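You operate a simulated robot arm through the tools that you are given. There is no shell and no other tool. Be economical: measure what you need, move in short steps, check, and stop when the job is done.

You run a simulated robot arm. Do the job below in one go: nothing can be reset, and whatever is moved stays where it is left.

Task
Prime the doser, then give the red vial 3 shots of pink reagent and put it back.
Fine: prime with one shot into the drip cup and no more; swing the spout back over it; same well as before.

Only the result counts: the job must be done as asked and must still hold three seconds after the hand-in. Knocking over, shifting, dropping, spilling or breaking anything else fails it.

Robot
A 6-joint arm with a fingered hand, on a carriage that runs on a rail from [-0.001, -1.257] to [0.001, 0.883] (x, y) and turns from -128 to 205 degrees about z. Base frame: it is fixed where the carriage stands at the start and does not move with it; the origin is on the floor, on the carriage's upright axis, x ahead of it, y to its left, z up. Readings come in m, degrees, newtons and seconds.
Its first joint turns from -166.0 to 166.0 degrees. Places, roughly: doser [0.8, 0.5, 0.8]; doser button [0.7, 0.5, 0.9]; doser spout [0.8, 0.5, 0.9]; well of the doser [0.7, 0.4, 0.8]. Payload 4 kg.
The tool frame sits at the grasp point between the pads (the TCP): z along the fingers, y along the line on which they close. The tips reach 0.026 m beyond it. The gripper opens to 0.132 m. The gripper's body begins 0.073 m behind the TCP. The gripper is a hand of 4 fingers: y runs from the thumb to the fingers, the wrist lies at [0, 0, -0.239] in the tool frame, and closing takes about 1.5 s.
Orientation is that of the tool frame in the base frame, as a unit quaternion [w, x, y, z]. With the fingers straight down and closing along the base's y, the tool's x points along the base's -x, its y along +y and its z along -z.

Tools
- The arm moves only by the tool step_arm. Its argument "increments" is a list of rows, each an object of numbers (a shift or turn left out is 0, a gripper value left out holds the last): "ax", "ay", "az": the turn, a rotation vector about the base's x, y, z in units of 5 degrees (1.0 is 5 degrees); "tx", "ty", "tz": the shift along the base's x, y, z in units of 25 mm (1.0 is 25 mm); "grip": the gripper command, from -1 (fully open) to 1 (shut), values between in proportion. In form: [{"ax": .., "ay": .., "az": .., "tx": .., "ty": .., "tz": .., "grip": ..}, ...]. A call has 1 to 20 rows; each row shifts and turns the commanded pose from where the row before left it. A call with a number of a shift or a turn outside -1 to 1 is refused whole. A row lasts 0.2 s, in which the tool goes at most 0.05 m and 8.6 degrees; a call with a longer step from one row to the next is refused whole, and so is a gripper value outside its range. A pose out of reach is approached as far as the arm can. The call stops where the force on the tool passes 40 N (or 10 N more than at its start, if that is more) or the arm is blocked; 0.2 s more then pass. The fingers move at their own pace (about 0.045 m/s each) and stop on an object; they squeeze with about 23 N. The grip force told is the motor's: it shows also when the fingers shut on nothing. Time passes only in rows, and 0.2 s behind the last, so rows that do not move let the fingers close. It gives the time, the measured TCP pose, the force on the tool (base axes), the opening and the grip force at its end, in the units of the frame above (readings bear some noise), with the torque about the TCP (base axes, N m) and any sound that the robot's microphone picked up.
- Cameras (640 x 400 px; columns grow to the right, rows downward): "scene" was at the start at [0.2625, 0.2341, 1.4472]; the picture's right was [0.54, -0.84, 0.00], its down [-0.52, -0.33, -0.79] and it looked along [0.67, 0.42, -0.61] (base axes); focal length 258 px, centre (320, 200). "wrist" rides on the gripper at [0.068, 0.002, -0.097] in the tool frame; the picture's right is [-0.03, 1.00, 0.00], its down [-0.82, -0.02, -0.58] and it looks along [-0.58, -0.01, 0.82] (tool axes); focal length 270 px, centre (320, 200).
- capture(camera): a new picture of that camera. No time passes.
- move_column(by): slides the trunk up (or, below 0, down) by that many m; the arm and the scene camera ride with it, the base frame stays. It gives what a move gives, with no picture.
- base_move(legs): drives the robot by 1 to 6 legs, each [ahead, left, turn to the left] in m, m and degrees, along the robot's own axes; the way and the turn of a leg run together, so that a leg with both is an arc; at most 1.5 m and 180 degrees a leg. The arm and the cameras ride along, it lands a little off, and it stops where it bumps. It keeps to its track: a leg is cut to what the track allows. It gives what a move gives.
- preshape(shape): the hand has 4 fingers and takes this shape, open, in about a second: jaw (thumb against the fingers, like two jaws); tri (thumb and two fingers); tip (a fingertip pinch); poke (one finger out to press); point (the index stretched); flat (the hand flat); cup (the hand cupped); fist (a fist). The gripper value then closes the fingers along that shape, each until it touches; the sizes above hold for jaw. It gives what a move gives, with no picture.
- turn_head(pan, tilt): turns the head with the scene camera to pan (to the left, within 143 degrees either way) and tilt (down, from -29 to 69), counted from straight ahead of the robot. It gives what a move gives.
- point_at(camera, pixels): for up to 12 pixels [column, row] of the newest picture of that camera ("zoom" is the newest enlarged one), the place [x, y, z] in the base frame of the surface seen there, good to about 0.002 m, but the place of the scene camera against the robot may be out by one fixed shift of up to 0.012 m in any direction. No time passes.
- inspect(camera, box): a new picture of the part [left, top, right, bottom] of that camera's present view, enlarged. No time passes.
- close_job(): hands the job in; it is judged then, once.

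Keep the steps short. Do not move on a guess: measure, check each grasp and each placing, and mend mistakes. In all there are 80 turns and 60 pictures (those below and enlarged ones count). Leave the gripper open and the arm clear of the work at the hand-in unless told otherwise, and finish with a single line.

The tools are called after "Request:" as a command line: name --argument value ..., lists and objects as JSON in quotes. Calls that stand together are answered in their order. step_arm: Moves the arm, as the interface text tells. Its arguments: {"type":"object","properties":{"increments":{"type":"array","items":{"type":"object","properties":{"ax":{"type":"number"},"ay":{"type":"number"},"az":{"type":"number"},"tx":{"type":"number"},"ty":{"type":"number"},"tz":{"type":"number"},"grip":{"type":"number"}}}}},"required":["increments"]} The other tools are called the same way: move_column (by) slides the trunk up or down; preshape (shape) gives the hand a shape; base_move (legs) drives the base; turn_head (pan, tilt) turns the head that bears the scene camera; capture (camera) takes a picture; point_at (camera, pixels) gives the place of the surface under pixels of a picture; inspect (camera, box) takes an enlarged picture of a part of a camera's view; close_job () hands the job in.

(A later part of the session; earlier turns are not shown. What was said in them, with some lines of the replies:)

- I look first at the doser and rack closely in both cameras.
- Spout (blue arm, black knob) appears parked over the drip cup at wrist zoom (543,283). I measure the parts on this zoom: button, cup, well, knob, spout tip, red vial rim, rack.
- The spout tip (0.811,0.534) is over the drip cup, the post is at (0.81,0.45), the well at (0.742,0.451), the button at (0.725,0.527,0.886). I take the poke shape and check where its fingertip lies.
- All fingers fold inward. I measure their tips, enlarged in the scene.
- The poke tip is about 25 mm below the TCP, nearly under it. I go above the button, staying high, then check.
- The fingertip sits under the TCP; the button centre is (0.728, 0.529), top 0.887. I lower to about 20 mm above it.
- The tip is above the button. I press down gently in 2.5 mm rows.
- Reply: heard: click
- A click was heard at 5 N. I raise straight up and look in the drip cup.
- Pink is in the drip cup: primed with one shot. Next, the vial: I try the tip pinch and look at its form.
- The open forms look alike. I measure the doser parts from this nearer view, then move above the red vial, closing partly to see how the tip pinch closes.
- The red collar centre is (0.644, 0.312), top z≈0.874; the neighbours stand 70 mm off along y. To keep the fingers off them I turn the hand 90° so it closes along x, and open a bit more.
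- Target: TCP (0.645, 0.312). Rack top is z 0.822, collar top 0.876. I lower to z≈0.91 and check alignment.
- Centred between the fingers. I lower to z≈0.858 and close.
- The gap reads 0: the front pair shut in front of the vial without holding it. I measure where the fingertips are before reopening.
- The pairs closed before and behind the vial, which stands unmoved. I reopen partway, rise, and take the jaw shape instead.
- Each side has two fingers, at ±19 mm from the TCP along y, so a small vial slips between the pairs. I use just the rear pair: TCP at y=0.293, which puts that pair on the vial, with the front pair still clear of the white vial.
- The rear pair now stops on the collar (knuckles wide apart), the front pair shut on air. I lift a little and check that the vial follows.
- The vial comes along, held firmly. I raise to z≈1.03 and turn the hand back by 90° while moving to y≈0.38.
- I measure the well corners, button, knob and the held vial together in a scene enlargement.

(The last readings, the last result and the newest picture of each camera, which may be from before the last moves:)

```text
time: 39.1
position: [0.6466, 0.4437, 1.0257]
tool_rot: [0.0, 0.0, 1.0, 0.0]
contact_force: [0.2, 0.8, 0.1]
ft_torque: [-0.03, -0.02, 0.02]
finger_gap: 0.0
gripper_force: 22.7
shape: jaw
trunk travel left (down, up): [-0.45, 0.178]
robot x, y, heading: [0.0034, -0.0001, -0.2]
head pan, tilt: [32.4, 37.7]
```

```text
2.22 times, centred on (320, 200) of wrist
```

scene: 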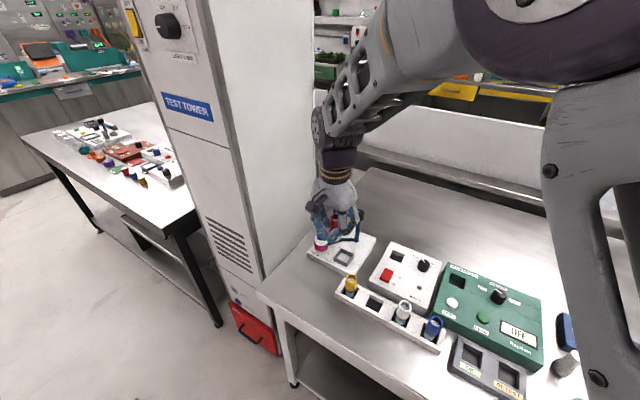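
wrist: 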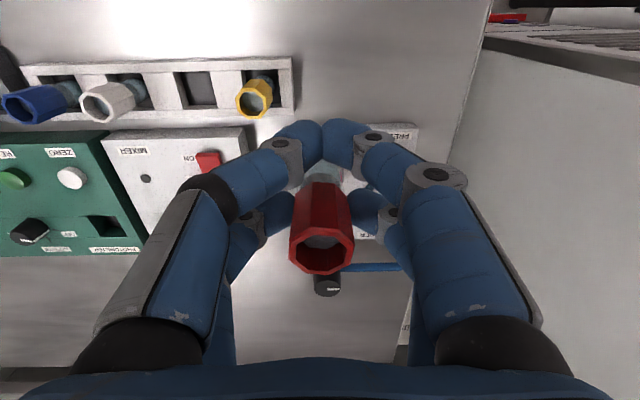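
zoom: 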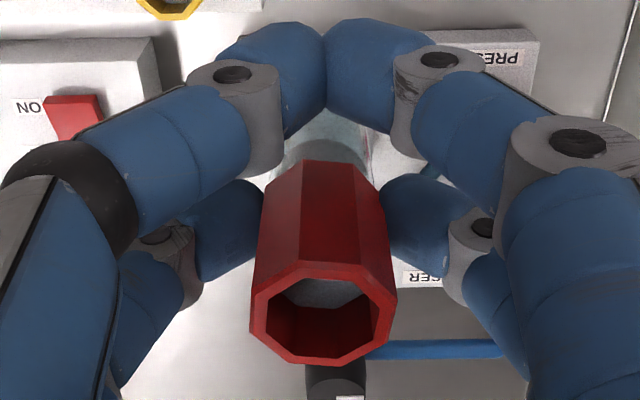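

Vial centre is +16.5 mm in x from the TCP, upright. Well centre ≈ (0.7275, 0.449), which also matches the spout's swing radius. I move over it and lower partway.

Request:
step_arm --increments '[{"tx": 0.86, "ty": 0.05}, {"tx": 0.86, "ty": 0.05}, {"tx": 0.86, "ty": 0.05}, {}, {"tz": -1}, {"tz": -1}, {"tz": -1}, {}]'

Request:
inspect --camera "scene" --box '[295, 185, 385, 285]'

Request:
capture --camera "wrist"

```text
time: 40.9
position: [0.7104, 0.4464, 0.9509]
tool_rot: [0.0, 0.001, 1.0, 0.0]
contact_force: [1.1, -0.8, -0.4]
ft_torque: [0.0, 0.02, 0.03]
finger_gap: 0.0
gripper_force: 23.0
shape: jaw
trunk travel left (down, up): [-0.45, 0.178]
robot x, y, heading: [-0.0027, 0.002, -0.0]
head pan, tilt: [32.4, 37.7]
```

```text
4.00 times, centred on (340, 235) of scene
```

zoom: 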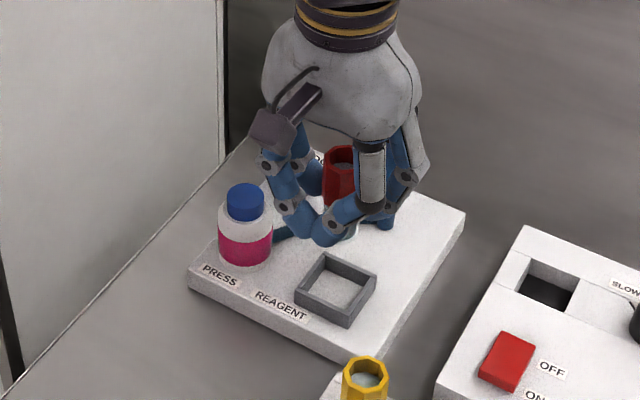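

```text
19 pictures are left
```

wrist: 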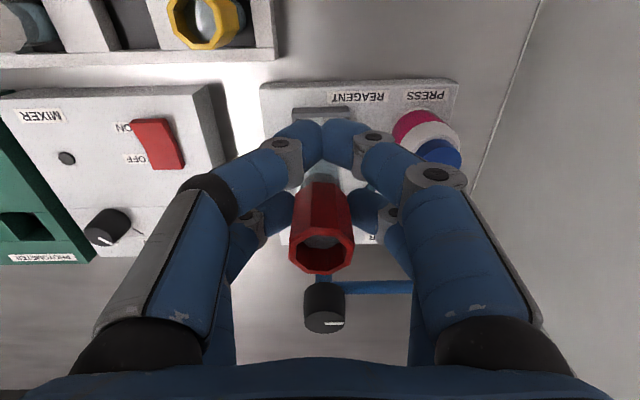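

Request:
point_at --camera "zoom" --pixels '[[342, 148], [325, 156], [333, 150], [327, 164], [340, 190], [352, 150], [345, 238]]'

Request:
point_at --camera "wrist" --pixels '[[292, 245], [350, 245], [321, 273], [321, 232], [300, 110], [345, 110], [320, 108], [324, 312], [324, 328]]'

```text
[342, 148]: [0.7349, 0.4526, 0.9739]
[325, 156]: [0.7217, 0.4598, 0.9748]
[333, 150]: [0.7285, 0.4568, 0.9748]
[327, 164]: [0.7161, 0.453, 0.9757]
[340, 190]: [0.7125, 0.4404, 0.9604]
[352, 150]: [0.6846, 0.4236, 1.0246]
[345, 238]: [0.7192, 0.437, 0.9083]
```

```text
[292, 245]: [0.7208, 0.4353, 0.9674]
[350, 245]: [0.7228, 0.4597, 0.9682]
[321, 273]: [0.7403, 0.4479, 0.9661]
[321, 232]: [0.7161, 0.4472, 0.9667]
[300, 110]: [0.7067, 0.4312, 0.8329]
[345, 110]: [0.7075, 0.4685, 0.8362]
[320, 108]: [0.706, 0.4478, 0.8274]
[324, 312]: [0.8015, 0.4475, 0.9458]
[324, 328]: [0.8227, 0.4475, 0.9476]
```

Vial (0.728, 0.4477) is over the well centre (≈0.728, 0.448). I lower further.

Request:
step_arm --increments '[{"tz": -0.6}, {"tz": -0.6}, {"tz": -0.6}, {"tz": -0.4}, {"tz": -0.2}, {}]'

Request:
inspect --camera "scene" --box '[305, 195, 385, 275]'

```text
time: 42.3
position: [0.7105, 0.4486, 0.8895]
tool_rot: [0.0, -0.001, 1.0, 0.0]
contact_force: [-1.1, -0.2, 0.1]
ft_torque: [0.01, -0.02, 0.01]
finger_gap: 0.0
gripper_force: 22.5
shape: jaw
trunk travel left (down, up): [-0.45, 0.178]
robot x, y, heading: [0.0022, 0.002, -0.1]
head pan, tilt: [32.4, 37.7]
```

```text
5.00 times, centred on (345, 235) of scene
```

zoom: 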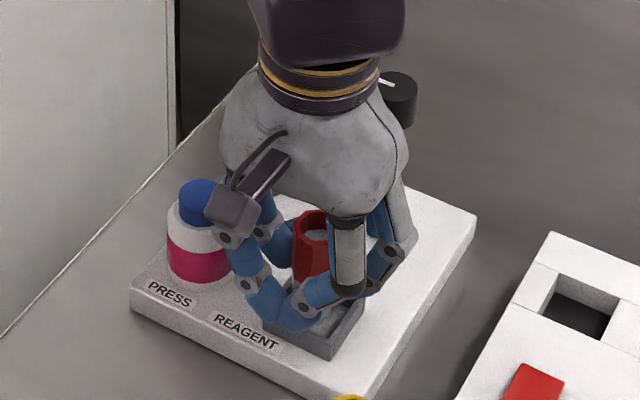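

Request:
step_arm --increments '[{"tz": -0.1}, {"tz": -0.1}, {"tz": -0.1}, {}]'

Request:
step_arm --increments '[{"tz": -0.08}, {"tz": -0.08}, {}]'

```text
time: 43.3
position: [0.711, 0.4473, 0.8828]
tool_rot: [-0.001, 0.0, 1.0, 0.001]
contact_force: [1.4, -0.9, -0.2]
ft_torque: [-0.03, 0.02, 0.0]
finger_gap: 0.0
gripper_force: 23.0
shape: jaw
trunk travel left (down, up): [-0.45, 0.178]
robot x, y, heading: [0.002, -0.0, 0.4]
head pan, tilt: [32.4, 37.7]
```

```text
time: 44.1
position: [0.7097, 0.4478, 0.8795]
tool_rot: [0.0, -0.001, 1.0, 0.0]
contact_force: [-0.2, 0.4, -1.3]
ft_torque: [0.0, 0.02, -0.01]
finger_gap: 0.0
gripper_force: 22.7
shape: jaw
trunk travel left (down, up): [-0.45, 0.178]
robot x, y, heading: [-0.0062, -0.0027, 0.0]
head pan, tilt: [32.4, 37.7]
```

No contact yet; I continue in small steps.

Request:
step_arm --increments '[{"tz": -0.08}, {"tz": -0.08}, {}]'

Request:
capture --camera "wrist"

```text
time: 44.9
position: [0.7093, 0.447, 0.8752]
tool_rot: [0.0, 0.0, 1.0, 0.001]
contact_force: [-0.1, 0.2, 4.6]
ft_torque: [0.04, -0.11, -0.01]
finger_gap: 0.0003
gripper_force: 22.7
shape: jaw
trunk travel left (down, up): [-0.45, 0.178]
robot x, y, heading: [-0.0002, 0.0002, 0.1]
head pan, tilt: [32.4, 37.7]
```

```text
17 pictures are left
```

wrist: 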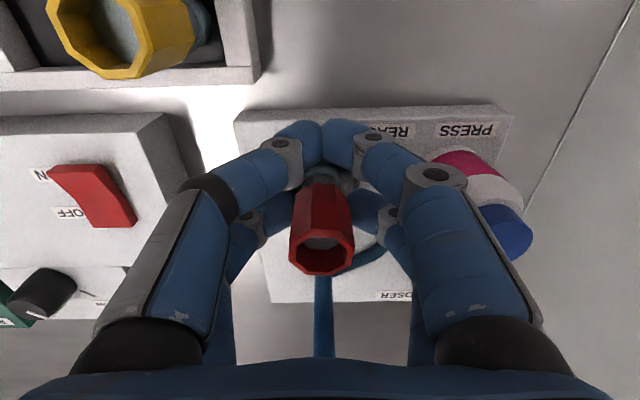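

Contact at 4.6 N with the rim at z≈0.892, so the vial stands on the well floor. I release with a small opening and rise straight up.

Request:
step_arm --increments '[{"grip": 0.6}, {"grip": 0.36}, {}, {}, {}]'

Request:
step_arm --increments '[{"tz": 0.3}, {"tz": 0.6}, {"tz": 1}, {"tz": 1}, {"tz": 1}, {"tz": 1}, {}]'

Request:
inspect --camera "scene" --box '[295, 195, 375, 275]'

```text
time: 46.1
position: [0.7094, 0.4463, 0.8749]
tool_rot: [0.0, -0.001, 1.0, 0.0]
contact_force: [0.0, -0.1, -0.2]
ft_torque: [0.0, 0.02, -0.02]
finger_gap: 0.0417
gripper_force: 0.0
shape: jaw
trunk travel left (down, up): [-0.45, 0.178]
robot x, y, heading: [0.0036, 0.0009, -0.1]
head pan, tilt: [32.4, 37.7]
```

```text
time: 47.7
position: [0.7105, 0.4482, 0.9966]
tool_rot: [-0.001, 0.001, 1.0, 0.0]
contact_force: [-0.9, 0.3, -0.1]
ft_torque: [-0.03, 0.02, -0.04]
finger_gap: 0.0416
gripper_force: 0.1
shape: jaw
trunk travel left (down, up): [-0.45, 0.178]
robot x, y, heading: [0.0009, -0.0009, -0.3]
head pan, tilt: [32.4, 37.7]
```

```text
5.00 times, centred on (335, 235) of scene
```

zoom: 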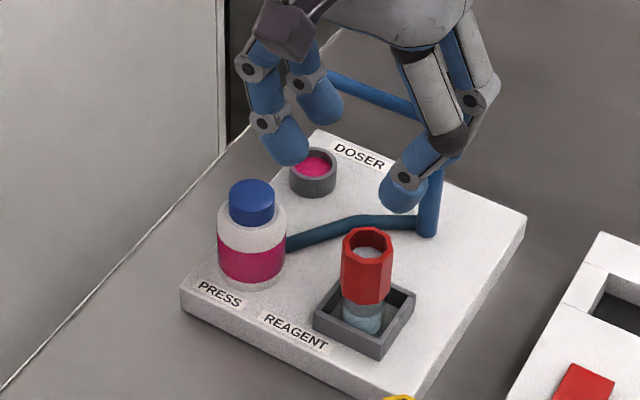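

The vial stands upright in the well. To swing the spout I straddle its black knob: the arm leaves along +y and will pass between the two fingers of one side, so turning the hand turns it. I go above the pivot (0.812, 0.4475).

Request:
step_arm --increments '[{"grip": 0.1}, {"tx": 1}, {"tx": 1}, {"tx": 1}, {"tx": 1}, {"tx": 0.06}, {}]'

Request:
capture --camera "wrist"

```text
time: 49.3
position: [0.8104, 0.4473, 0.9971]
tool_rot: [0.0, -0.001, 1.0, 0.0]
contact_force: [-0.2, 0.0, 0.2]
ft_torque: [-0.02, 0.02, 0.02]
finger_gap: 0.059
gripper_force: 0.0
shape: jaw
trunk travel left (down, up): [-0.45, 0.178]
robot x, y, heading: [-0.0003, 0.0007, 0.2]
head pan, tilt: [32.4, 37.7]
```

```text
15 pictures are left
```

wrist: 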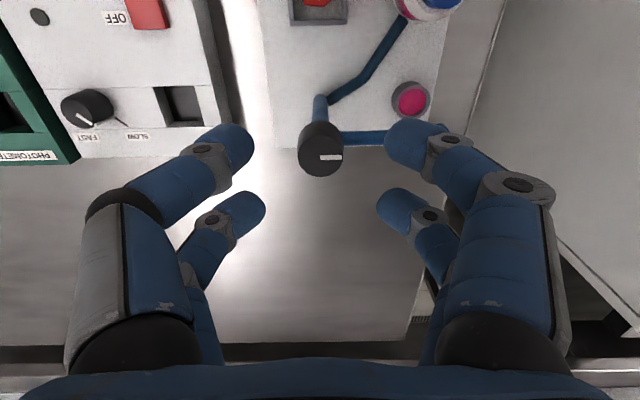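

Request:
point_at --camera "wrist" --pixels '[[320, 150], [320, 143], [320, 168], [302, 157], [339, 157], [320, 158], [365, 138], [360, 133], [360, 143], [318, 105]]'

```text
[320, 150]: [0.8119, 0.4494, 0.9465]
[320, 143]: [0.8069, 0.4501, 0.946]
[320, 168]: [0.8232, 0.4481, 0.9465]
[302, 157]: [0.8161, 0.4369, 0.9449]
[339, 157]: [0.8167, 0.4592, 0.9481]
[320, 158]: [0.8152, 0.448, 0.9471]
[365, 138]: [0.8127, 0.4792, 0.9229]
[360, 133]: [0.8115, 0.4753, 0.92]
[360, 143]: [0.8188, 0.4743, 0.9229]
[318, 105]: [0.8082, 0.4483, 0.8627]
```

Knob centre ≈ (0.813, 0.4485), arm at z≈0.922. I align and lower so the fingertips straddle the arm, without closing yet.

Request:
step_arm --increments '[{"tx": 0.1, "ty": 0.04}, {"tz": -0.8}, {"tz": -0.8}, {"tz": -0.4}, {"tz": -0.4}, {}]'

Request:
capture --camera "wrist"

```text
time: 50.7
position: [0.8139, 0.4498, 0.938]
tool_rot: [-0.001, 0.0, 1.0, 0.0]
contact_force: [0.1, -0.1, -0.2]
ft_torque: [0.0, 0.0, -0.03]
finger_gap: 0.0589
gripper_force: 0.0
shape: jaw
trunk travel left (down, up): [-0.45, 0.178]
robot x, y, heading: [-0.0015, 0.0046, -0.1]
head pan, tilt: [32.4, 37.7]
```

```text
14 pictures are left
```

wrist: 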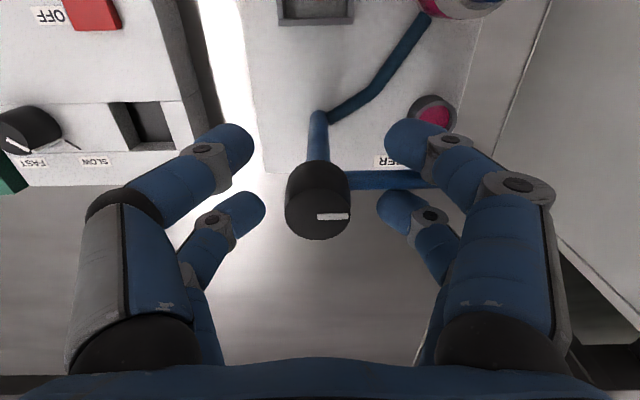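

The arm passes between the two right fingers. I close on the knob.

Request:
step_arm --increments '[{"grip": 0.4}, {"grip": 0.7}, {"grip": 1}, {}, {}, {}, {}]'

Request:
capture --camera "wrist"

```text
time: 52.3
position: [0.8135, 0.4487, 0.9358]
tool_rot: [0.0, 0.001, 1.0, 0.0]
contact_force: [9.5, -1.9, -10.3]
ft_torque: [0.0, 0.09, 0.03]
finger_gap: 0.0002
gripper_force: 22.7
shape: jaw
trunk travel left (down, up): [-0.45, 0.178]
robot x, y, heading: [0.0038, -0.0, -0.1]
head pan, tilt: [32.4, 37.7]
```

```text
13 pictures are left
```

wrist: 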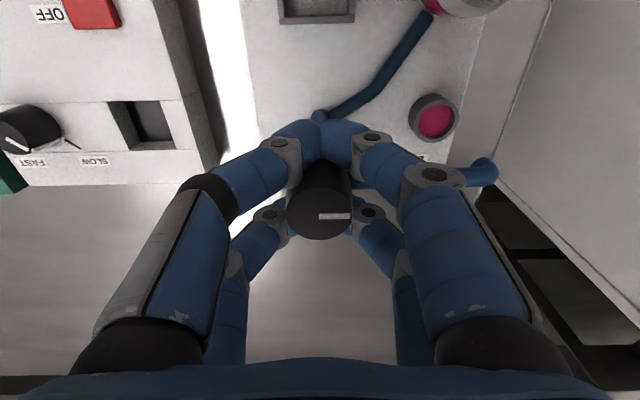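

Fully shut the fingers load the knob by 10 N, so I ease them to a loose fork around it.

Request:
step_arm --increments '[{"grip": 0.7}, {}, {}, {}]'

Request:
capture --camera "wrist"

```text
time: 53.3
position: [0.814, 0.4497, 0.9376]
tool_rot: [0.0, 0.0, 1.0, 0.0]
contact_force: [0.3, -0.4, -0.5]
ft_torque: [-0.01, -0.03, 0.0]
finger_gap: 0.0197
gripper_force: 0.0
shape: jaw
trunk travel left (down, up): [-0.45, 0.178]
robot x, y, heading: [-0.0005, 0.0013, 0.1]
head pan, tilt: [32.4, 37.7]
```

```text
12 pictures are left
```

wrist: 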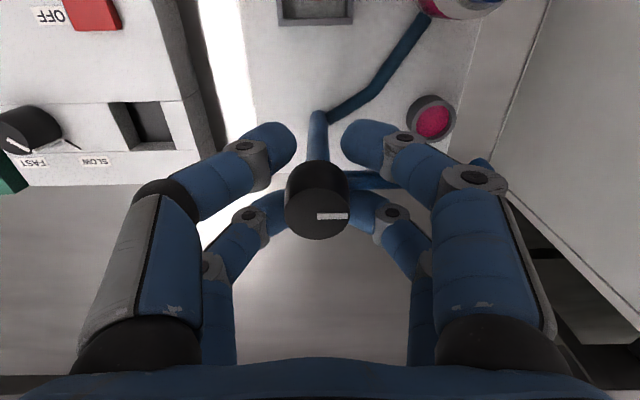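

Force is zero and the arm lies between the right pair. I turn the hand counter-clockwise, first 45°.

Request:
step_arm --increments '[{"az": 1}, {"az": 1}, {"az": 1}, {"az": 1}, {"az": 1}, {"az": 1}, {"az": 1}, {"az": 1}, {"az": 1}, {}]'

Request:
inspect --camera "scene" --box '[295, 185, 385, 275]'

```text
time: 55.5
position: [0.813, 0.4487, 0.937]
tool_rot: [0.0, -0.384, 0.923, 0.0]
contact_force: [0.1, 0.3, 0.1]
ft_torque: [-0.01, 0.0, 0.02]
finger_gap: 0.0195
gripper_force: 0.0
shape: jaw
trunk travel left (down, up): [-0.45, 0.178]
robot x, y, heading: [0.0002, -0.0013, 0.0]
head pan, tilt: [32.4, 37.7]
```

```text
4.44 times, centred on (340, 230) of scene
```

zoom: 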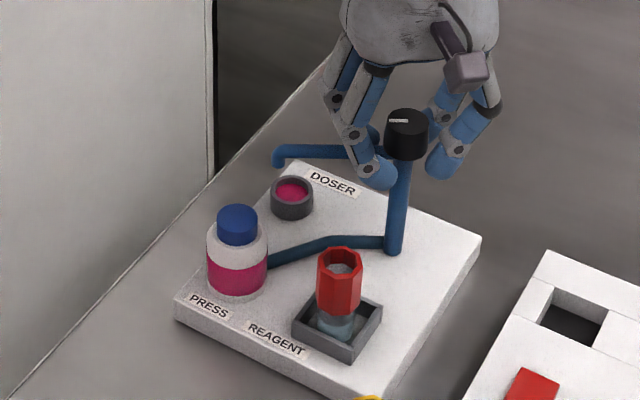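

The spout follows, with some lag. I turn on another 45° and look.

Request:
step_arm --increments '[{"az": 1}, {"az": 1}, {"az": 1}, {"az": 1}, {"az": 1}, {"az": 1}, {"az": 1}, {"az": 1}, {"az": 1}, {"az": 1}, {"az": 1}, {}]'

Request:
inspect --camera "scene" --box '[295, 185, 385, 275]'

```text
time: 58.1
position: [0.8141, 0.4492, 0.9372]
tool_rot: [0.0, 0.766, -0.642, 0.0]
contact_force: [0.4, 1.2, 0.7]
ft_torque: [-0.02, 0.02, -0.01]
finger_gap: 0.0193
gripper_force: 0.1
shape: jaw
trunk travel left (down, up): [-0.45, 0.178]
robot x, y, heading: [0.003, -0.0022, -0.0]
head pan, tilt: [32.4, 37.7]
```

```text
4.44 times, centred on (340, 230) of scene
```

zoom: 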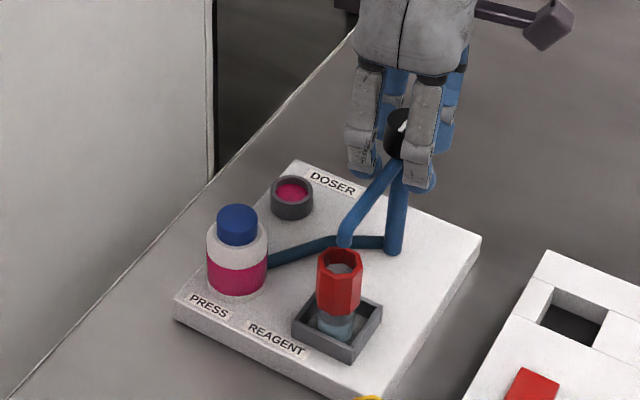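

Request:
point_at --camera "zoom" --pixels '[[346, 240], [343, 225], [360, 200], [375, 182], [341, 250], [341, 262], [322, 256], [360, 256], [345, 275]]'

```text
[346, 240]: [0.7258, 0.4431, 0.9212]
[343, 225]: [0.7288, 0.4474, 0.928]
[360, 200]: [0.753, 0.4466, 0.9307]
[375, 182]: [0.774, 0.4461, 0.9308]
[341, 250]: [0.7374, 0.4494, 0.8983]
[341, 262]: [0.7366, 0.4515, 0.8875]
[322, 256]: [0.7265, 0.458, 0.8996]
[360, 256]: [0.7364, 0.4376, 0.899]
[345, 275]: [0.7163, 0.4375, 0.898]
```

The arm now points straight along −x and its tip (≈0.729, 0.445) is over the vial's mouth (≈0.728, 0.446). I back off 4° to free the fingers and rise.

Request:
step_arm --increments '[{"az": -0.8}, {}, {"tz": 0.5}, {"tz": 1}, {"tz": 1}, {"tz": 1}, {"tz": 1}, {}]'

Request:
inspect --camera "scene" --box '[295, 185, 385, 275]'

```text
time: 59.9
position: [0.8124, 0.4481, 1.0497]
tool_rot: [0.0, 0.743, -0.669, 0.0]
contact_force: [0.7, 0.5, 0.8]
ft_torque: [0.01, 0.01, 0.01]
finger_gap: 0.0196
gripper_force: 0.2
shape: jaw
trunk travel left (down, up): [-0.45, 0.178]
robot x, y, heading: [-0.0021, -0.0019, -0.0]
head pan, tilt: [32.4, 37.7]
```

```text
4.44 times, centred on (340, 230) of scene
```

zoom: 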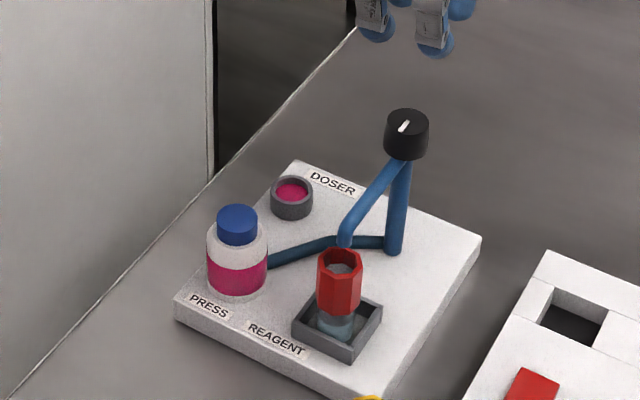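

The spout stays over the vial. I take the poke shape and go above the button (0.728, 0.529), keeping this yaw.

Request:
preshape --shape "poke"

Request:
step_arm --increments '[{"tx": -0.84, "ty": 0.81}, {"tx": -0.84, "ty": 0.81}, {"tx": -0.84, "ty": 0.81}, {"tx": -0.86, "ty": 0.81}, {}, {"tz": -1}, {"tz": -1}, {"tz": -1}, {"tz": -0.6}, {}]'

Request:
inspect --camera "scene" --box '[295, 185, 385, 275]'

```text
time: 60.8
position: [0.8135, 0.4488, 1.0494]
tool_rot: [-0.001, 0.743, -0.67, 0.0]
contact_force: [0.0, -0.6, 0.3]
ft_torque: [-0.03, 0.0, -0.03]
finger_gap: 0.0001
gripper_force: 0.2
shape: poke
trunk travel left (down, up): [-0.45, 0.178]
robot x, y, heading: [-0.0004, -0.001, 0.1]
head pan, tilt: [32.4, 37.7]
```

```text
time: 63.0
position: [0.7285, 0.5303, 0.9592]
tool_rot: [0.001, 0.743, -0.67, 0.0]
contact_force: [0.1, 0.9, 0.7]
ft_torque: [0.04, -0.03, 0.01]
finger_gap: 0.0
gripper_force: 0.2
shape: poke
trunk travel left (down, up): [-0.45, 0.178]
robot x, y, heading: [0.0012, 0.0041, 0.0]
head pan, tilt: [32.4, 37.7]
```

```text
4.44 times, centred on (340, 230) of scene
```

zoom: 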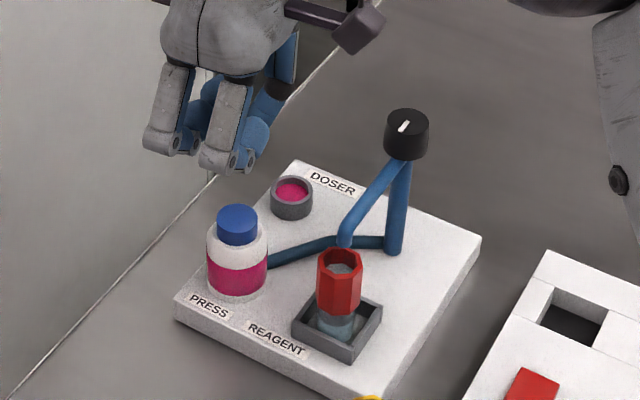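

I press once: same depth as before.

Request:
step_arm --increments '[{"tz": -0.6}, {"tz": -0.5}, {"tz": -0.3}, {"tz": -0.1}, {"tz": -0.1}, {"tz": -0.1}, {"tz": -0.1}, {"tz": -0.05}, {"tz": -0.05}, {}]'

```text
time: 65.2
position: [0.7298, 0.5302, 0.9116]
tool_rot: [0.0, 0.743, -0.669, 0.0]
contact_force: [-1.0, -0.8, 1.7]
ft_torque: [0.0, -0.02, 0.0]
finger_gap: 0.0
gripper_force: 0.1
shape: poke
trunk travel left (down, up): [-0.45, 0.178]
robot x, y, heading: [-0.0009, 0.0024, -0.2]
head pan, tilt: [32.4, 37.7]
```

Just touching (1.7 N), no click. I go down further in 1.25 mm rows.

Request:
step_arm --increments '[{"tz": -0.05}, {"tz": -0.05}, {"tz": -0.05}]'

```text
time: 66.0
position: [0.729, 0.5296, 0.9089]
tool_rot: [0.0, 0.743, -0.669, 0.001]
contact_force: [0.6, -0.6, 3.5]
ft_torque: [0.01, -0.02, 0.0]
finger_gap: 0.0
gripper_force: 0.0
shape: poke
trunk travel left (down, up): [-0.45, 0.178]
robot x, y, heading: [0.0017, -0.0018, 0.2]
head pan, tilt: [32.4, 37.7]
heard: click
```

One click. I release by 15 mm and check the result.

Request:
step_arm --increments '[{"tz": 0.3}, {"tz": 0.3}, {}]'

Request:
inspect --camera "scene" --box '[305, 200, 375, 270]'

```text
time: 66.8
position: [0.7295, 0.5287, 0.9231]
tool_rot: [-0.001, 0.743, -0.67, -0.001]
contact_force: [-0.1, -0.3, 0.7]
ft_torque: [-0.01, 0.01, 0.04]
finger_gap: 0.0
gripper_force: 0.1
shape: poke
trunk travel left (down, up): [-0.45, 0.178]
robot x, y, heading: [0.0028, -0.0004, 0.2]
head pan, tilt: [32.4, 37.7]
```

```text
5.71 times, centred on (340, 235) of scene
```

zoom: 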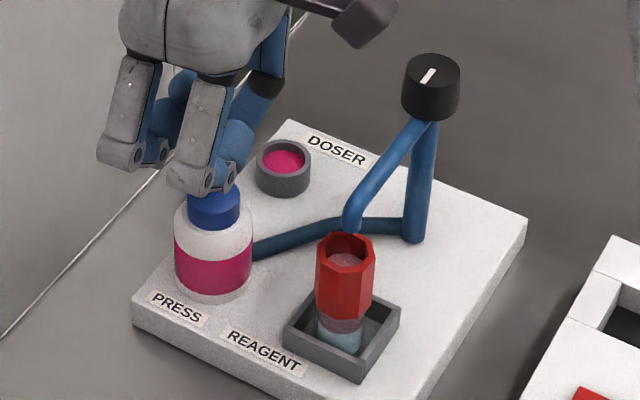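

The vial's liquid has turned pinkish, nothing spilled. Second shot.

Request:
step_arm --increments '[{"tz": -0.25}, {"tz": -0.15}, {"tz": -0.05}, {"tz": -0.05}, {"tz": -0.05}, {"tz": -0.05}]'

```text
time: 68.2
position: [0.73, 0.5294, 0.9081]
tool_rot: [0.0, 0.744, -0.669, -0.001]
contact_force: [0.4, 0.8, 3.8]
ft_torque: [0.0, -0.02, 0.0]
finger_gap: 0.0002
gripper_force: 0.1
shape: poke
trunk travel left (down, up): [-0.45, 0.178]
robot x, y, heading: [0.0009, 0.0002, 0.1]
head pan, tilt: [32.4, 37.7]
heard: click
```

Second click. I release fully, with a pause.

Request:
step_arm --increments '[{"tz": 0.3}, {"tz": 0.3}, {}, {}]'

Request:
step_arm --increments '[{"tz": -0.25}, {"tz": -0.15}, {"tz": -0.05}, {"tz": -0.05}, {"tz": -0.05}, {"tz": -0.05}]'

```text
time: 69.2
position: [0.7305, 0.5298, 0.9232]
tool_rot: [0.0, 0.743, -0.669, 0.0]
contact_force: [0.3, -0.6, 1.0]
ft_torque: [0.02, 0.01, 0.0]
finger_gap: 0.0
gripper_force: 0.0
shape: poke
trunk travel left (down, up): [-0.45, 0.178]
robot x, y, heading: [-0.0016, -0.0028, 0.0]
head pan, tilt: [32.4, 37.7]
```

```text
time: 70.6
position: [0.7306, 0.5288, 0.9092]
tool_rot: [0.0, 0.744, -0.668, 0.0]
contact_force: [-0.5, 0.9, 3.9]
ft_torque: [-0.04, 0.02, 0.03]
finger_gap: 0.0
gripper_force: 0.1
shape: poke
trunk travel left (down, up): [-0.45, 0.178]
robot x, y, heading: [-0.0005, 0.0016, 0.3]
head pan, tilt: [32.4, 37.7]
heard: click
```

Third click. I rise, return to the pivot, take the jaw shape and square the hand to the arm.

Request:
step_arm --increments '[{"tz": 0.65}, {"tz": 1}, {"tz": 1}, {"tz": 1}, {"tz": 1}, {"tz": 1}, {"tx": 0.84, "ty": -0.81}, {"tx": 0.84, "ty": -0.81}, {"tx": 0.84, "ty": -0.81}, {"tx": 0.86, "ty": -0.81}, {"az": -0.6}, {"az": -0.6}, {}]'

Request:
preshape --shape "jaw"

Request:
step_arm --increments '[{"grip": 0.1}, {}, {}, {}, {}, {"tz": -1}, {"tz": -1}, {}]'

Request:
capture --camera "wrist"

```text
time: 73.4
position: [0.8148, 0.449, 1.0514]
tool_rot: [0.0, -0.707, 0.707, 0.0]
contact_force: [0.8, 0.1, 0.7]
ft_torque: [-0.01, -0.02, 0.01]
finger_gap: 0.0
gripper_force: 0.0
shape: poke
trunk travel left (down, up): [-0.45, 0.178]
robot x, y, heading: [-0.0032, -0.0017, 0.3]
head pan, tilt: [32.4, 37.7]
```

```text
time: 74.3
position: [0.814, 0.4495, 1.0503]
tool_rot: [0.0, 0.707, -0.707, 0.0]
contact_force: [0.8, -0.5, -0.3]
ft_torque: [-0.01, -0.01, 0.01]
finger_gap: 0.1317
gripper_force: 0.0
shape: jaw
trunk travel left (down, up): [-0.45, 0.178]
robot x, y, heading: [0.0015, 0.0024, -0.2]
head pan, tilt: [32.4, 37.7]
```

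```text
time: 76.1
position: [0.8128, 0.4498, 1.0003]
tool_rot: [0.0, -0.707, 0.707, 0.0]
contact_force: [0.1, 0.5, -0.1]
ft_torque: [0.01, -0.02, 0.03]
finger_gap: 0.0599
gripper_force: 0.1
shape: jaw
trunk travel left (down, up): [-0.45, 0.178]
robot x, y, heading: [0.0008, 0.0034, 0.1]
head pan, tilt: [32.4, 37.7]
```

```text
6 pictures are left
```

wrist: 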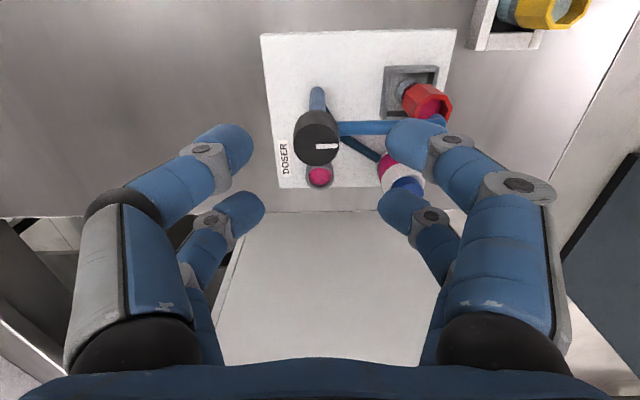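

Request:
point_at --camera "wrist" --pixels '[[318, 147], [297, 146], [338, 146], [318, 133], [318, 157], [365, 128], [355, 123], [355, 133], [430, 102]]'

```text
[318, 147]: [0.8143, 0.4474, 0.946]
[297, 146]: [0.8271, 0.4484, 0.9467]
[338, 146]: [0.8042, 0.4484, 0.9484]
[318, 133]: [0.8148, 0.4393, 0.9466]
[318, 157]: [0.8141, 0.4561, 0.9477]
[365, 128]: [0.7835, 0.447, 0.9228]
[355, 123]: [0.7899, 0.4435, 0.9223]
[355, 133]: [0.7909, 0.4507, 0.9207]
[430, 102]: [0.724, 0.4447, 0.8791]
```

Knob centre (0.815, 0.448). I correct by 1–2 mm, lower around the arm, close to the loose fork and turn clockwise 95°.

Request:
step_arm --increments '[{"tx": 0.05, "ty": -0.05}, {"tz": -0.8}, {"tz": -0.8}, {"tz": -0.5}, {"tz": -0.4}, {"grip": 0.7}, {}, {}, {}]'

Request:
step_arm --increments '[{"az": -1}, {"az": -1}, {"az": -1}, {"az": -1}, {"az": -1}, {"az": -1}, {"az": -1}, {"az": -1}, {"az": -1}, {"az": -1}, {"az": -1}, {"az": -1}, {"az": -1}, {"az": -1}, {"az": -1}, {"az": -1}, {"az": -1}, {"az": -1}, {"az": -1}, {}]'

Request:
capture --camera "wrist"

```text
time: 78.1
position: [0.8167, 0.447, 0.9373]
tool_rot: [0.001, 0.707, -0.707, 0.001]
contact_force: [-0.2, 0.3, 0.2]
ft_torque: [0.0, -0.03, -0.01]
finger_gap: 0.0202
gripper_force: 0.1
shape: jaw
trunk travel left (down, up): [-0.45, 0.178]
robot x, y, heading: [0.0009, 0.0024, 0.0]
head pan, tilt: [32.4, 37.7]
```

```text
time: 82.3
position: [0.8141, 0.4469, 0.938]
tool_rot: [0.0, 0.044, 0.999, 0.0]
contact_force: [0.4, -1.2, 0.6]
ft_torque: [0.0, 0.01, 0.0]
finger_gap: 0.0202
gripper_force: 0.1
shape: jaw
trunk travel left (down, up): [-0.45, 0.178]
robot x, y, heading: [0.0013, 0.0037, 0.0]
head pan, tilt: [32.4, 37.7]
```

```text
5 pictures are left
```

wrist: 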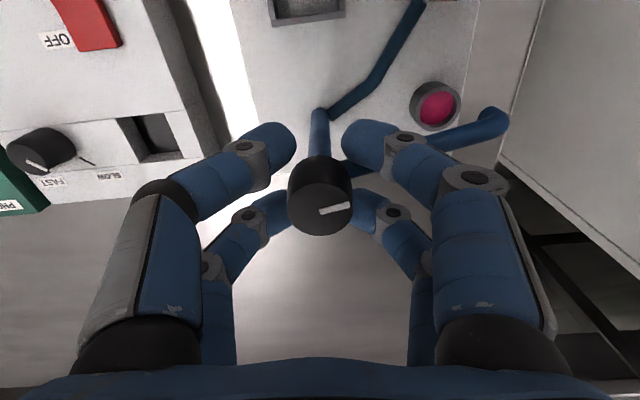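

Request:
point_at --camera "wrist" --pixels '[[492, 118], [485, 125], [455, 137], [460, 130], [460, 145], [436, 108], [425, 95], [498, 115], [320, 190]]'

```text
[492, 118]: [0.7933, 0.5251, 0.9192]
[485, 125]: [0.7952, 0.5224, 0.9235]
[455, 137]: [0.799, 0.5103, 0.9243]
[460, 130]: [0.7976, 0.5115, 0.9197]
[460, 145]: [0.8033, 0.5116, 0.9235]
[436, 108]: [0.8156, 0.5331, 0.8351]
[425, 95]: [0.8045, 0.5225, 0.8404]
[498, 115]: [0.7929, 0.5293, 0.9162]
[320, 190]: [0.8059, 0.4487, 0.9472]
```

The arm is still about 12° short of its old direction (tip 0.795 vs 0.811). I turn 12° further.

Request:
step_arm --increments '[{"az": -0.8}, {"az": -0.8}, {"az": -0.8}, {}]'

Request:
capture --camera "wrist"

```text
time: 83.3
position: [0.8152, 0.4484, 0.938]
tool_rot: [0.001, 0.148, 0.989, -0.001]
contact_force: [0.5, -0.1, 0.1]
ft_torque: [0.0, -0.04, 0.0]
finger_gap: 0.0202
gripper_force: 0.1
shape: jaw
trunk travel left (down, up): [-0.45, 0.178]
robot x, y, heading: [0.003, 0.0031, 0.1]
head pan, tilt: [32.4, 37.7]
```

```text
4 pictures are left
```

wrist: 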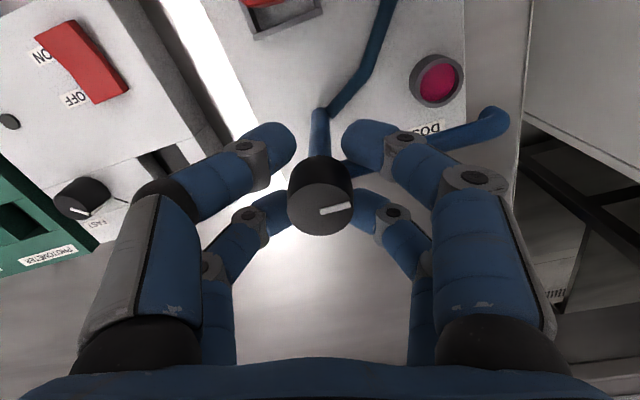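

Request:
point_at --camera "wrist" --pixels '[[492, 118], [485, 125], [455, 137], [460, 130], [460, 145], [436, 80], [416, 72], [456, 80], [498, 115], [436, 95], [436, 62]]'

```text
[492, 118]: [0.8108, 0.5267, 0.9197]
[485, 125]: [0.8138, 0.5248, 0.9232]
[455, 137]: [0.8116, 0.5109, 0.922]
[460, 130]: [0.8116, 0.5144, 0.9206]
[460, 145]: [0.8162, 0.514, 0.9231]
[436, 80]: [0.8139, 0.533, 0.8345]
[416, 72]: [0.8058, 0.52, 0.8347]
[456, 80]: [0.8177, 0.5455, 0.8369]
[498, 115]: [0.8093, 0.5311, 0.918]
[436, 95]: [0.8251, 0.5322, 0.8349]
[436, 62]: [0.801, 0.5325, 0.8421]
```

The spout is back: arm at x≈0.8135, tip (0.811, 0.531) over the cup (0.8135, 0.533), as at the start. I back off 4°, rise, restore the yaw and go above the vial.

Request:
step_arm --increments '[{"az": 0.8}, {}, {"tz": 0.5}, {"tz": 1}, {"tz": 1}, {"tz": 1}, {"tz": 1}, {"az": 0.9}, {"az": 0.9}, {"az": 0.8}, {"tx": -1}, {"tx": -1}, {"tx": -1}, {"tx": -1}, {"tx": -0.16, "grip": 0.36}, {}, {}]'

Request:
step_arm --increments '[{"tz": -1}, {"tz": -1}, {"tz": -1}, {"tz": -1}, {}]'

Request:
capture --camera "wrist"

```text
time: 86.9
position: [0.7119, 0.4481, 1.0497]
tool_rot: [0.0, 0.0, 1.0, 0.0]
contact_force: [0.1, 0.1, -0.2]
ft_torque: [-0.01, 0.01, -0.04]
finger_gap: 0.0417
gripper_force: 0.0
shape: jaw
trunk travel left (down, up): [-0.45, 0.178]
robot x, y, heading: [-0.0004, -0.0037, -0.1]
head pan, tilt: [32.4, 37.7]
```

```text
time: 88.1
position: [0.7112, 0.4463, 0.9504]
tool_rot: [0.0, 0.001, 1.0, 0.0]
contact_force: [0.1, 0.5, -0.4]
ft_torque: [0.01, 0.04, -0.01]
finger_gap: 0.0423
gripper_force: 0.1
shape: jaw
trunk travel left (down, up): [-0.45, 0.178]
robot x, y, heading: [-0.0021, -0.0009, -0.1]
head pan, tilt: [32.4, 37.7]
```

```text
3 pictures are left
```

wrist: 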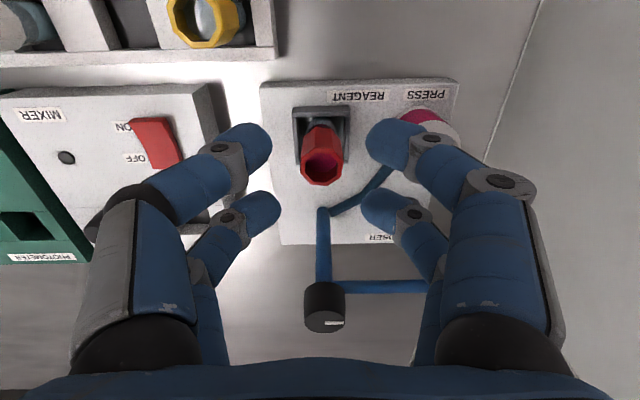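

Request:
point_at --camera "wrist" --pixels '[[322, 184], [322, 148], [302, 162], [342, 162], [306, 172], [338, 172], [322, 165], [430, 287], [324, 300]]'

```text
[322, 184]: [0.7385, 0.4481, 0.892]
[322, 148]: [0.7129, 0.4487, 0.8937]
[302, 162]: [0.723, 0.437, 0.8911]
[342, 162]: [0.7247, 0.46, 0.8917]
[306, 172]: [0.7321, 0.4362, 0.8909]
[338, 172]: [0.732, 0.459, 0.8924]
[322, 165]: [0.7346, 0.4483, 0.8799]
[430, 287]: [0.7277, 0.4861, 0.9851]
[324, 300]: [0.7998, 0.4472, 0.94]
```

Vial centre (0.7265, 0.4482). I align by 1 mm, lower to z≈0.876 and close.

Request:
step_arm --increments '[{"tx": -0.04, "ty": 0.03, "tz": -0.6}, {"tz": -0.6}, {"tz": -0.6}, {"tz": -0.6}, {"tz": -0.55}, {}]'

Request:
step_arm --increments '[{"grip": 0.6}, {"grip": 0.8}, {"grip": 1}, {}, {}, {}, {}]'

Request:
step_arm --increments '[{"tz": 0.3}, {"tz": 0.6}, {"tz": 1}, {"tz": 1}, {"tz": 1}, {"tz": 1}, {"tz": 1}, {}]'

Request:
capture --camera "wrist"

```text
time: 89.5
position: [0.7107, 0.4484, 0.8763]
tool_rot: [0.0, 0.0, 1.0, 0.001]
contact_force: [-0.2, 0.0, 0.5]
ft_torque: [0.02, 0.01, 0.01]
finger_gap: 0.0418
gripper_force: 0.0
shape: jaw
trunk travel left (down, up): [-0.45, 0.178]
robot x, y, heading: [0.0014, 0.0011, 0.1]
head pan, tilt: [32.4, 37.7]
```

```text
time: 91.1
position: [0.7104, 0.4479, 0.8755]
tool_rot: [0.0, 0.001, 1.0, 0.0]
contact_force: [-0.1, 0.4, -0.2]
ft_torque: [0.0, 0.0, 0.04]
finger_gap: 0.0
gripper_force: 22.7
shape: jaw
trunk travel left (down, up): [-0.45, 0.178]
robot x, y, heading: [0.0037, -0.0002, 0.1]
head pan, tilt: [32.4, 37.7]
```

```text
time: 92.9
position: [0.7114, 0.448, 1.0237]
tool_rot: [0.001, 0.0, 1.0, 0.0]
contact_force: [-0.2, 0.5, -0.8]
ft_torque: [0.0, 0.0, 0.04]
finger_gap: 0.0
gripper_force: 23.1
shape: jaw
trunk travel left (down, up): [-0.45, 0.178]
robot x, y, heading: [-0.0016, -0.0005, 0.1]
head pan, tilt: [32.4, 37.7]
```

```text
2 pictures are left
```

wrist: 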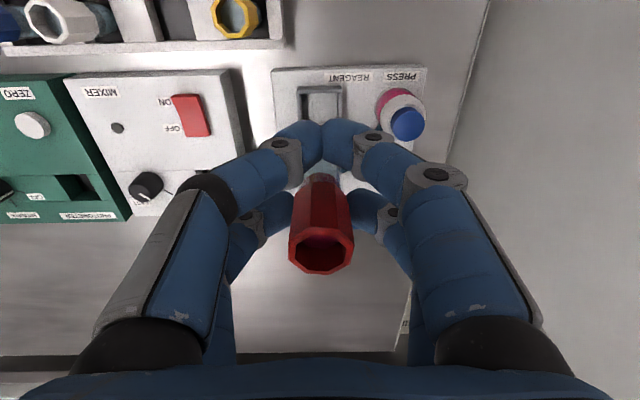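

Request:
point_at --camera "wrist" --pixels '[[292, 245], [350, 245], [321, 273], [321, 232], [321, 190], [321, 168], [410, 120]]'

```text
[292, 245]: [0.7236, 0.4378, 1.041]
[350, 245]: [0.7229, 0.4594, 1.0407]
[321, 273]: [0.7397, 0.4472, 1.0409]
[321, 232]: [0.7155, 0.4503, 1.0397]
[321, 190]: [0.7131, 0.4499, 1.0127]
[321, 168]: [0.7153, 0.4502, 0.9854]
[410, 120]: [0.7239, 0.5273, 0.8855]
```

Held the same way as before and upright (offset +16.5 mm). I carry it back over its rack slot and turn the hand 90°.

Request:
step_arm --increments '[{"tx": -0.66}, {"tx": -0.66}, {"tx": -0.66}, {"tx": -0.65}, {"ty": -0.88}, {"ty": -0.88}, {"ty": -0.88}, {"ty": -0.88}, {"ty": -0.88}, {"ty": -0.87}, {"ty": -0.87}, {}]'

Request:
step_arm --increments '[{"az": 1}, {"az": 1}, {"az": 1}, {"az": 1}, {"az": 1}, {"az": 1}, {"az": 1}, {"az": 1}, {"az": 1}, {"az": 1}, {"az": 1}, {"az": 1}, {"az": 1}, {"az": 1}, {"az": 1}, {"az": 1}, {"az": 1}, {"az": 1}, {}]'

Request:
step_arm --increments '[{"tz": -1}, {"tz": -1}, {"tz": -1}, {"tz": -0.4}, {}, {}]'

```text
time: 95.5
position: [0.6439, 0.2953, 1.0243]
tool_rot: [-0.001, 0.0, 1.0, 0.0]
contact_force: [0.7, -0.7, -0.1]
ft_torque: [0.0, 0.06, -0.02]
finger_gap: 0.0
gripper_force: 22.6
shape: jaw
trunk travel left (down, up): [-0.45, 0.178]
robot x, y, heading: [0.0008, -0.0009, -0.1]
head pan, tilt: [32.4, 37.7]
```

```text
time: 99.5
position: [0.6433, 0.2946, 1.0238]
tool_rot: [0.0, 0.708, -0.706, 0.0]
contact_force: [-0.1, -0.3, -0.7]
ft_torque: [-0.01, 0.01, -0.02]
finger_gap: 0.0
gripper_force: 23.2
shape: jaw
trunk travel left (down, up): [-0.45, 0.178]
robot x, y, heading: [0.004, 0.0026, 0.1]
head pan, tilt: [32.4, 37.7]
```

```text
time: 100.9
position: [0.645, 0.2947, 0.9397]
tool_rot: [0.0, -0.707, 0.707, -0.001]
contact_force: [-0.2, -0.6, -0.7]
ft_torque: [0.0, -0.01, 0.0]
finger_gap: 0.0
gripper_force: 23.1
shape: jaw
trunk travel left (down, up): [-0.45, 0.178]
robot x, y, heading: [-0.0031, 0.0019, -0.0]
head pan, tilt: [32.4, 37.7]
```

Position agrees with the pick-up place. I lower to just above the rack top, then in small steps watching the force.

Request:
step_arm --increments '[{"tx": 0.03, "tz": -0.6}, {"tz": -0.6}, {"tz": -0.5}, {"tz": -0.5}, {}]'

Request:
step_arm --increments '[{"tz": -0.1}, {"tz": -0.1}, {"tz": -0.1}, {}]'

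```text
time: 102.1
position: [0.6455, 0.2948, 0.884]
tool_rot: [0.0, -0.707, 0.708, 0.0]
contact_force: [-0.5, 0.1, 0.2]
ft_torque: [0.02, -0.01, 0.01]
finger_gap: 0.0001
gripper_force: 22.6
shape: jaw
trunk travel left (down, up): [-0.45, 0.178]
robot x, y, heading: [-0.0024, 0.0018, 0.0]
head pan, tilt: [32.4, 37.7]
```

```text
time: 103.1
position: [0.6453, 0.2942, 0.8765]
tool_rot: [0.0, -0.707, 0.708, 0.0]
contact_force: [0.0, 0.8, -0.3]
ft_torque: [-0.04, 0.01, -0.04]
finger_gap: 0.0002
gripper_force: 22.7
shape: jaw
trunk travel left (down, up): [-0.45, 0.178]
robot x, y, heading: [-0.0021, 0.0044, 0.3]
head pan, tilt: [32.4, 37.7]
```

Request:
step_arm --increments '[{"tz": -0.1}, {"tz": -0.1}, {}]'

Request:
step_arm --increments '[{"tz": -0.1}, {"tz": -0.1}, {}]'

```text
time: 103.9
position: [0.6467, 0.295, 0.8717]
tool_rot: [0.0, 0.708, -0.706, 0.0]
contact_force: [0.0, 0.0, -0.9]
ft_torque: [-0.04, 0.0, -0.02]
finger_gap: 0.0
gripper_force: 23.2
shape: jaw
trunk travel left (down, up): [-0.45, 0.178]
robot x, y, heading: [0.0009, 0.0007, 0.2]
head pan, tilt: [32.4, 37.7]
```

```text
time: 104.7
position: [0.6452, 0.2958, 0.8673]
tool_rot: [0.001, -0.707, 0.707, 0.0]
contact_force: [-0.7, -0.4, 0.1]
ft_torque: [0.0, 0.0, 0.0]
finger_gap: 0.0
gripper_force: 22.5
shape: jaw
trunk travel left (down, up): [-0.45, 0.178]
robot x, y, heading: [0.0001, -0.0007, 0.1]
head pan, tilt: [32.4, 37.7]
```

The vial is entering the slot freely. I continue to the old depth (~0.861).

Request:
step_arm --increments '[{"tz": -0.08}, {"tz": -0.08}, {}]'

Request:
step_arm --increments '[{"tz": -0.06}, {"tz": -0.04}, {}]'

```text
time: 105.5
position: [0.6454, 0.2945, 0.863]
tool_rot: [-0.001, -0.707, 0.707, 0.0]
contact_force: [0.1, -0.5, -0.3]
ft_torque: [0.01, 0.02, 0.01]
finger_gap: 0.0002
gripper_force: 22.7
shape: jaw
trunk travel left (down, up): [-0.45, 0.178]
robot x, y, heading: [-0.001, 0.002, 0.2]
head pan, tilt: [32.4, 37.7]
```

```text
time: 106.3
position: [0.6437, 0.2946, 0.8603]
tool_rot: [0.0, -0.707, 0.707, 0.0]
contact_force: [-0.4, -0.2, -0.6]
ft_torque: [0.01, 0.01, 0.0]
finger_gap: 0.0001
gripper_force: 22.8
shape: jaw
trunk travel left (down, up): [-0.45, 0.178]
robot x, y, heading: [-0.0009, 0.0009, -0.1]
head pan, tilt: [32.4, 37.7]
```

Request:
step_arm --increments '[{"tz": -0.05}, {}]'

Request:
step_arm --increments '[{"tz": -0.04}, {}]'

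```text
time: 106.9
position: [0.6456, 0.2957, 0.8583]
tool_rot: [0.0, -0.707, 0.707, 0.0]
contact_force: [-1.0, 0.4, 4.5]
ft_torque: [0.07, 0.05, -0.02]
finger_gap: 0.0
gripper_force: 23.0
shape: jaw
trunk travel left (down, up): [-0.45, 0.178]
robot x, y, heading: [-0.004, -0.0005, 0.1]
head pan, tilt: [32.4, 37.7]
```

```text
time: 107.5
position: [0.6452, 0.2955, 0.8584]
tool_rot: [0.0, -0.707, 0.707, 0.0]
contact_force: [0.0, -0.3, 10.2]
ft_torque: [0.2, 0.01, 0.03]
finger_gap: 0.0
gripper_force: 22.8
shape: jaw
trunk travel left (down, up): [-0.45, 0.178]
robot x, y, heading: [-0.001, 0.0005, 0.1]
head pan, tilt: [32.4, 37.7]
```

The vial rests on the slot floor. I ease up 1 mm, release to a small gap, and rise.

Request:
step_arm --increments '[{"tz": 0.04}, {"grip": 0.6}, {"grip": 0.3}, {}, {}, {}]'

Request:
step_arm --increments '[{"tz": 0.3}, {"tz": 0.6}, {"tz": 1}, {"tz": 1}, {"tz": 1}, {"tz": 1}, {"tz": 1}, {"tz": 1}, {"tz": 1}, {"grip": -1}, {}, {}, {}]'

Request:
capture --camera "wrist"

```text
time: 108.9
position: [0.6451, 0.2952, 0.8608]
tool_rot: [0.001, -0.707, 0.707, 0.0]
contact_force: [0.2, -0.1, 0.1]
ft_torque: [0.02, 0.0, -0.03]
finger_gap: 0.0459
gripper_force: 0.1
shape: jaw
trunk travel left (down, up): [-0.45, 0.178]
robot x, y, heading: [0.0005, -0.0026, -0.0]
head pan, tilt: [32.4, 37.7]
```

```text
time: 111.7
position: [0.6459, 0.2949, 1.0565]
tool_rot: [0.0, 0.707, -0.707, 0.001]
contact_force: [-0.7, 0.5, -0.4]
ft_torque: [-0.02, -0.02, 0.0]
finger_gap: 0.1317
gripper_force: 0.0
shape: jaw
trunk travel left (down, up): [-0.45, 0.178]
robot x, y, heading: [0.0032, -0.0014, 0.1]
head pan, tilt: [32.4, 37.7]
```

```text
1 pictures are left
```

wrist: 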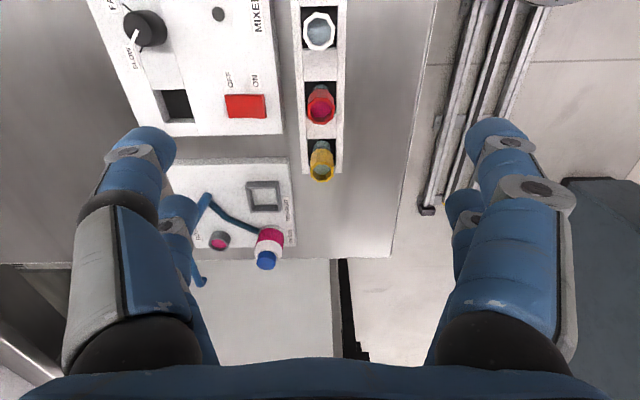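

The red vial stands in its slot, pink inside. I check the spout with the last picture.

Request:
inspect --camera "scene" --box '[290, 190, 450, 350]'

Request:
point_at --camera "wrist" --pixels '[[201, 282], [197, 270], [220, 240], [320, 92], [320, 118]]'

```text
2.50 times, centred on (370, 270) of scene
```

zoom: 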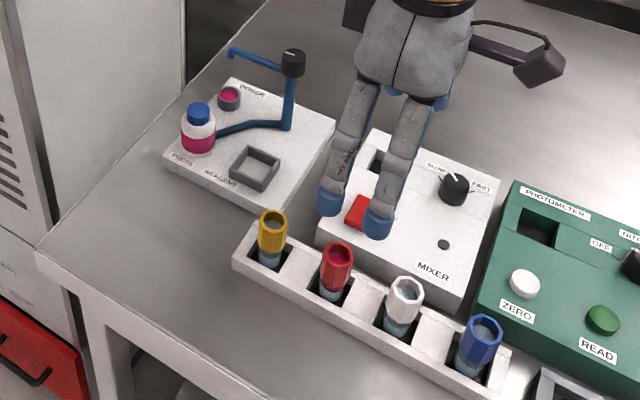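

```text
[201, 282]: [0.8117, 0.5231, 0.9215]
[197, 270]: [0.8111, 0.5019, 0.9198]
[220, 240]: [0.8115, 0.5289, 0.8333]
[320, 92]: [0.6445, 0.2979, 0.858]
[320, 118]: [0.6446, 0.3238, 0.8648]
```

The scene matches the start: spout over the drip cup, all vials upright, hand open and high. I hand in.

Request:
close_job

```text
The job is handed in.
```

The doser is primed with one shot in the drip cup, and the red vial got 3 shots of pink and is back in its own well; the spout is back over the cup and nothing spilled.
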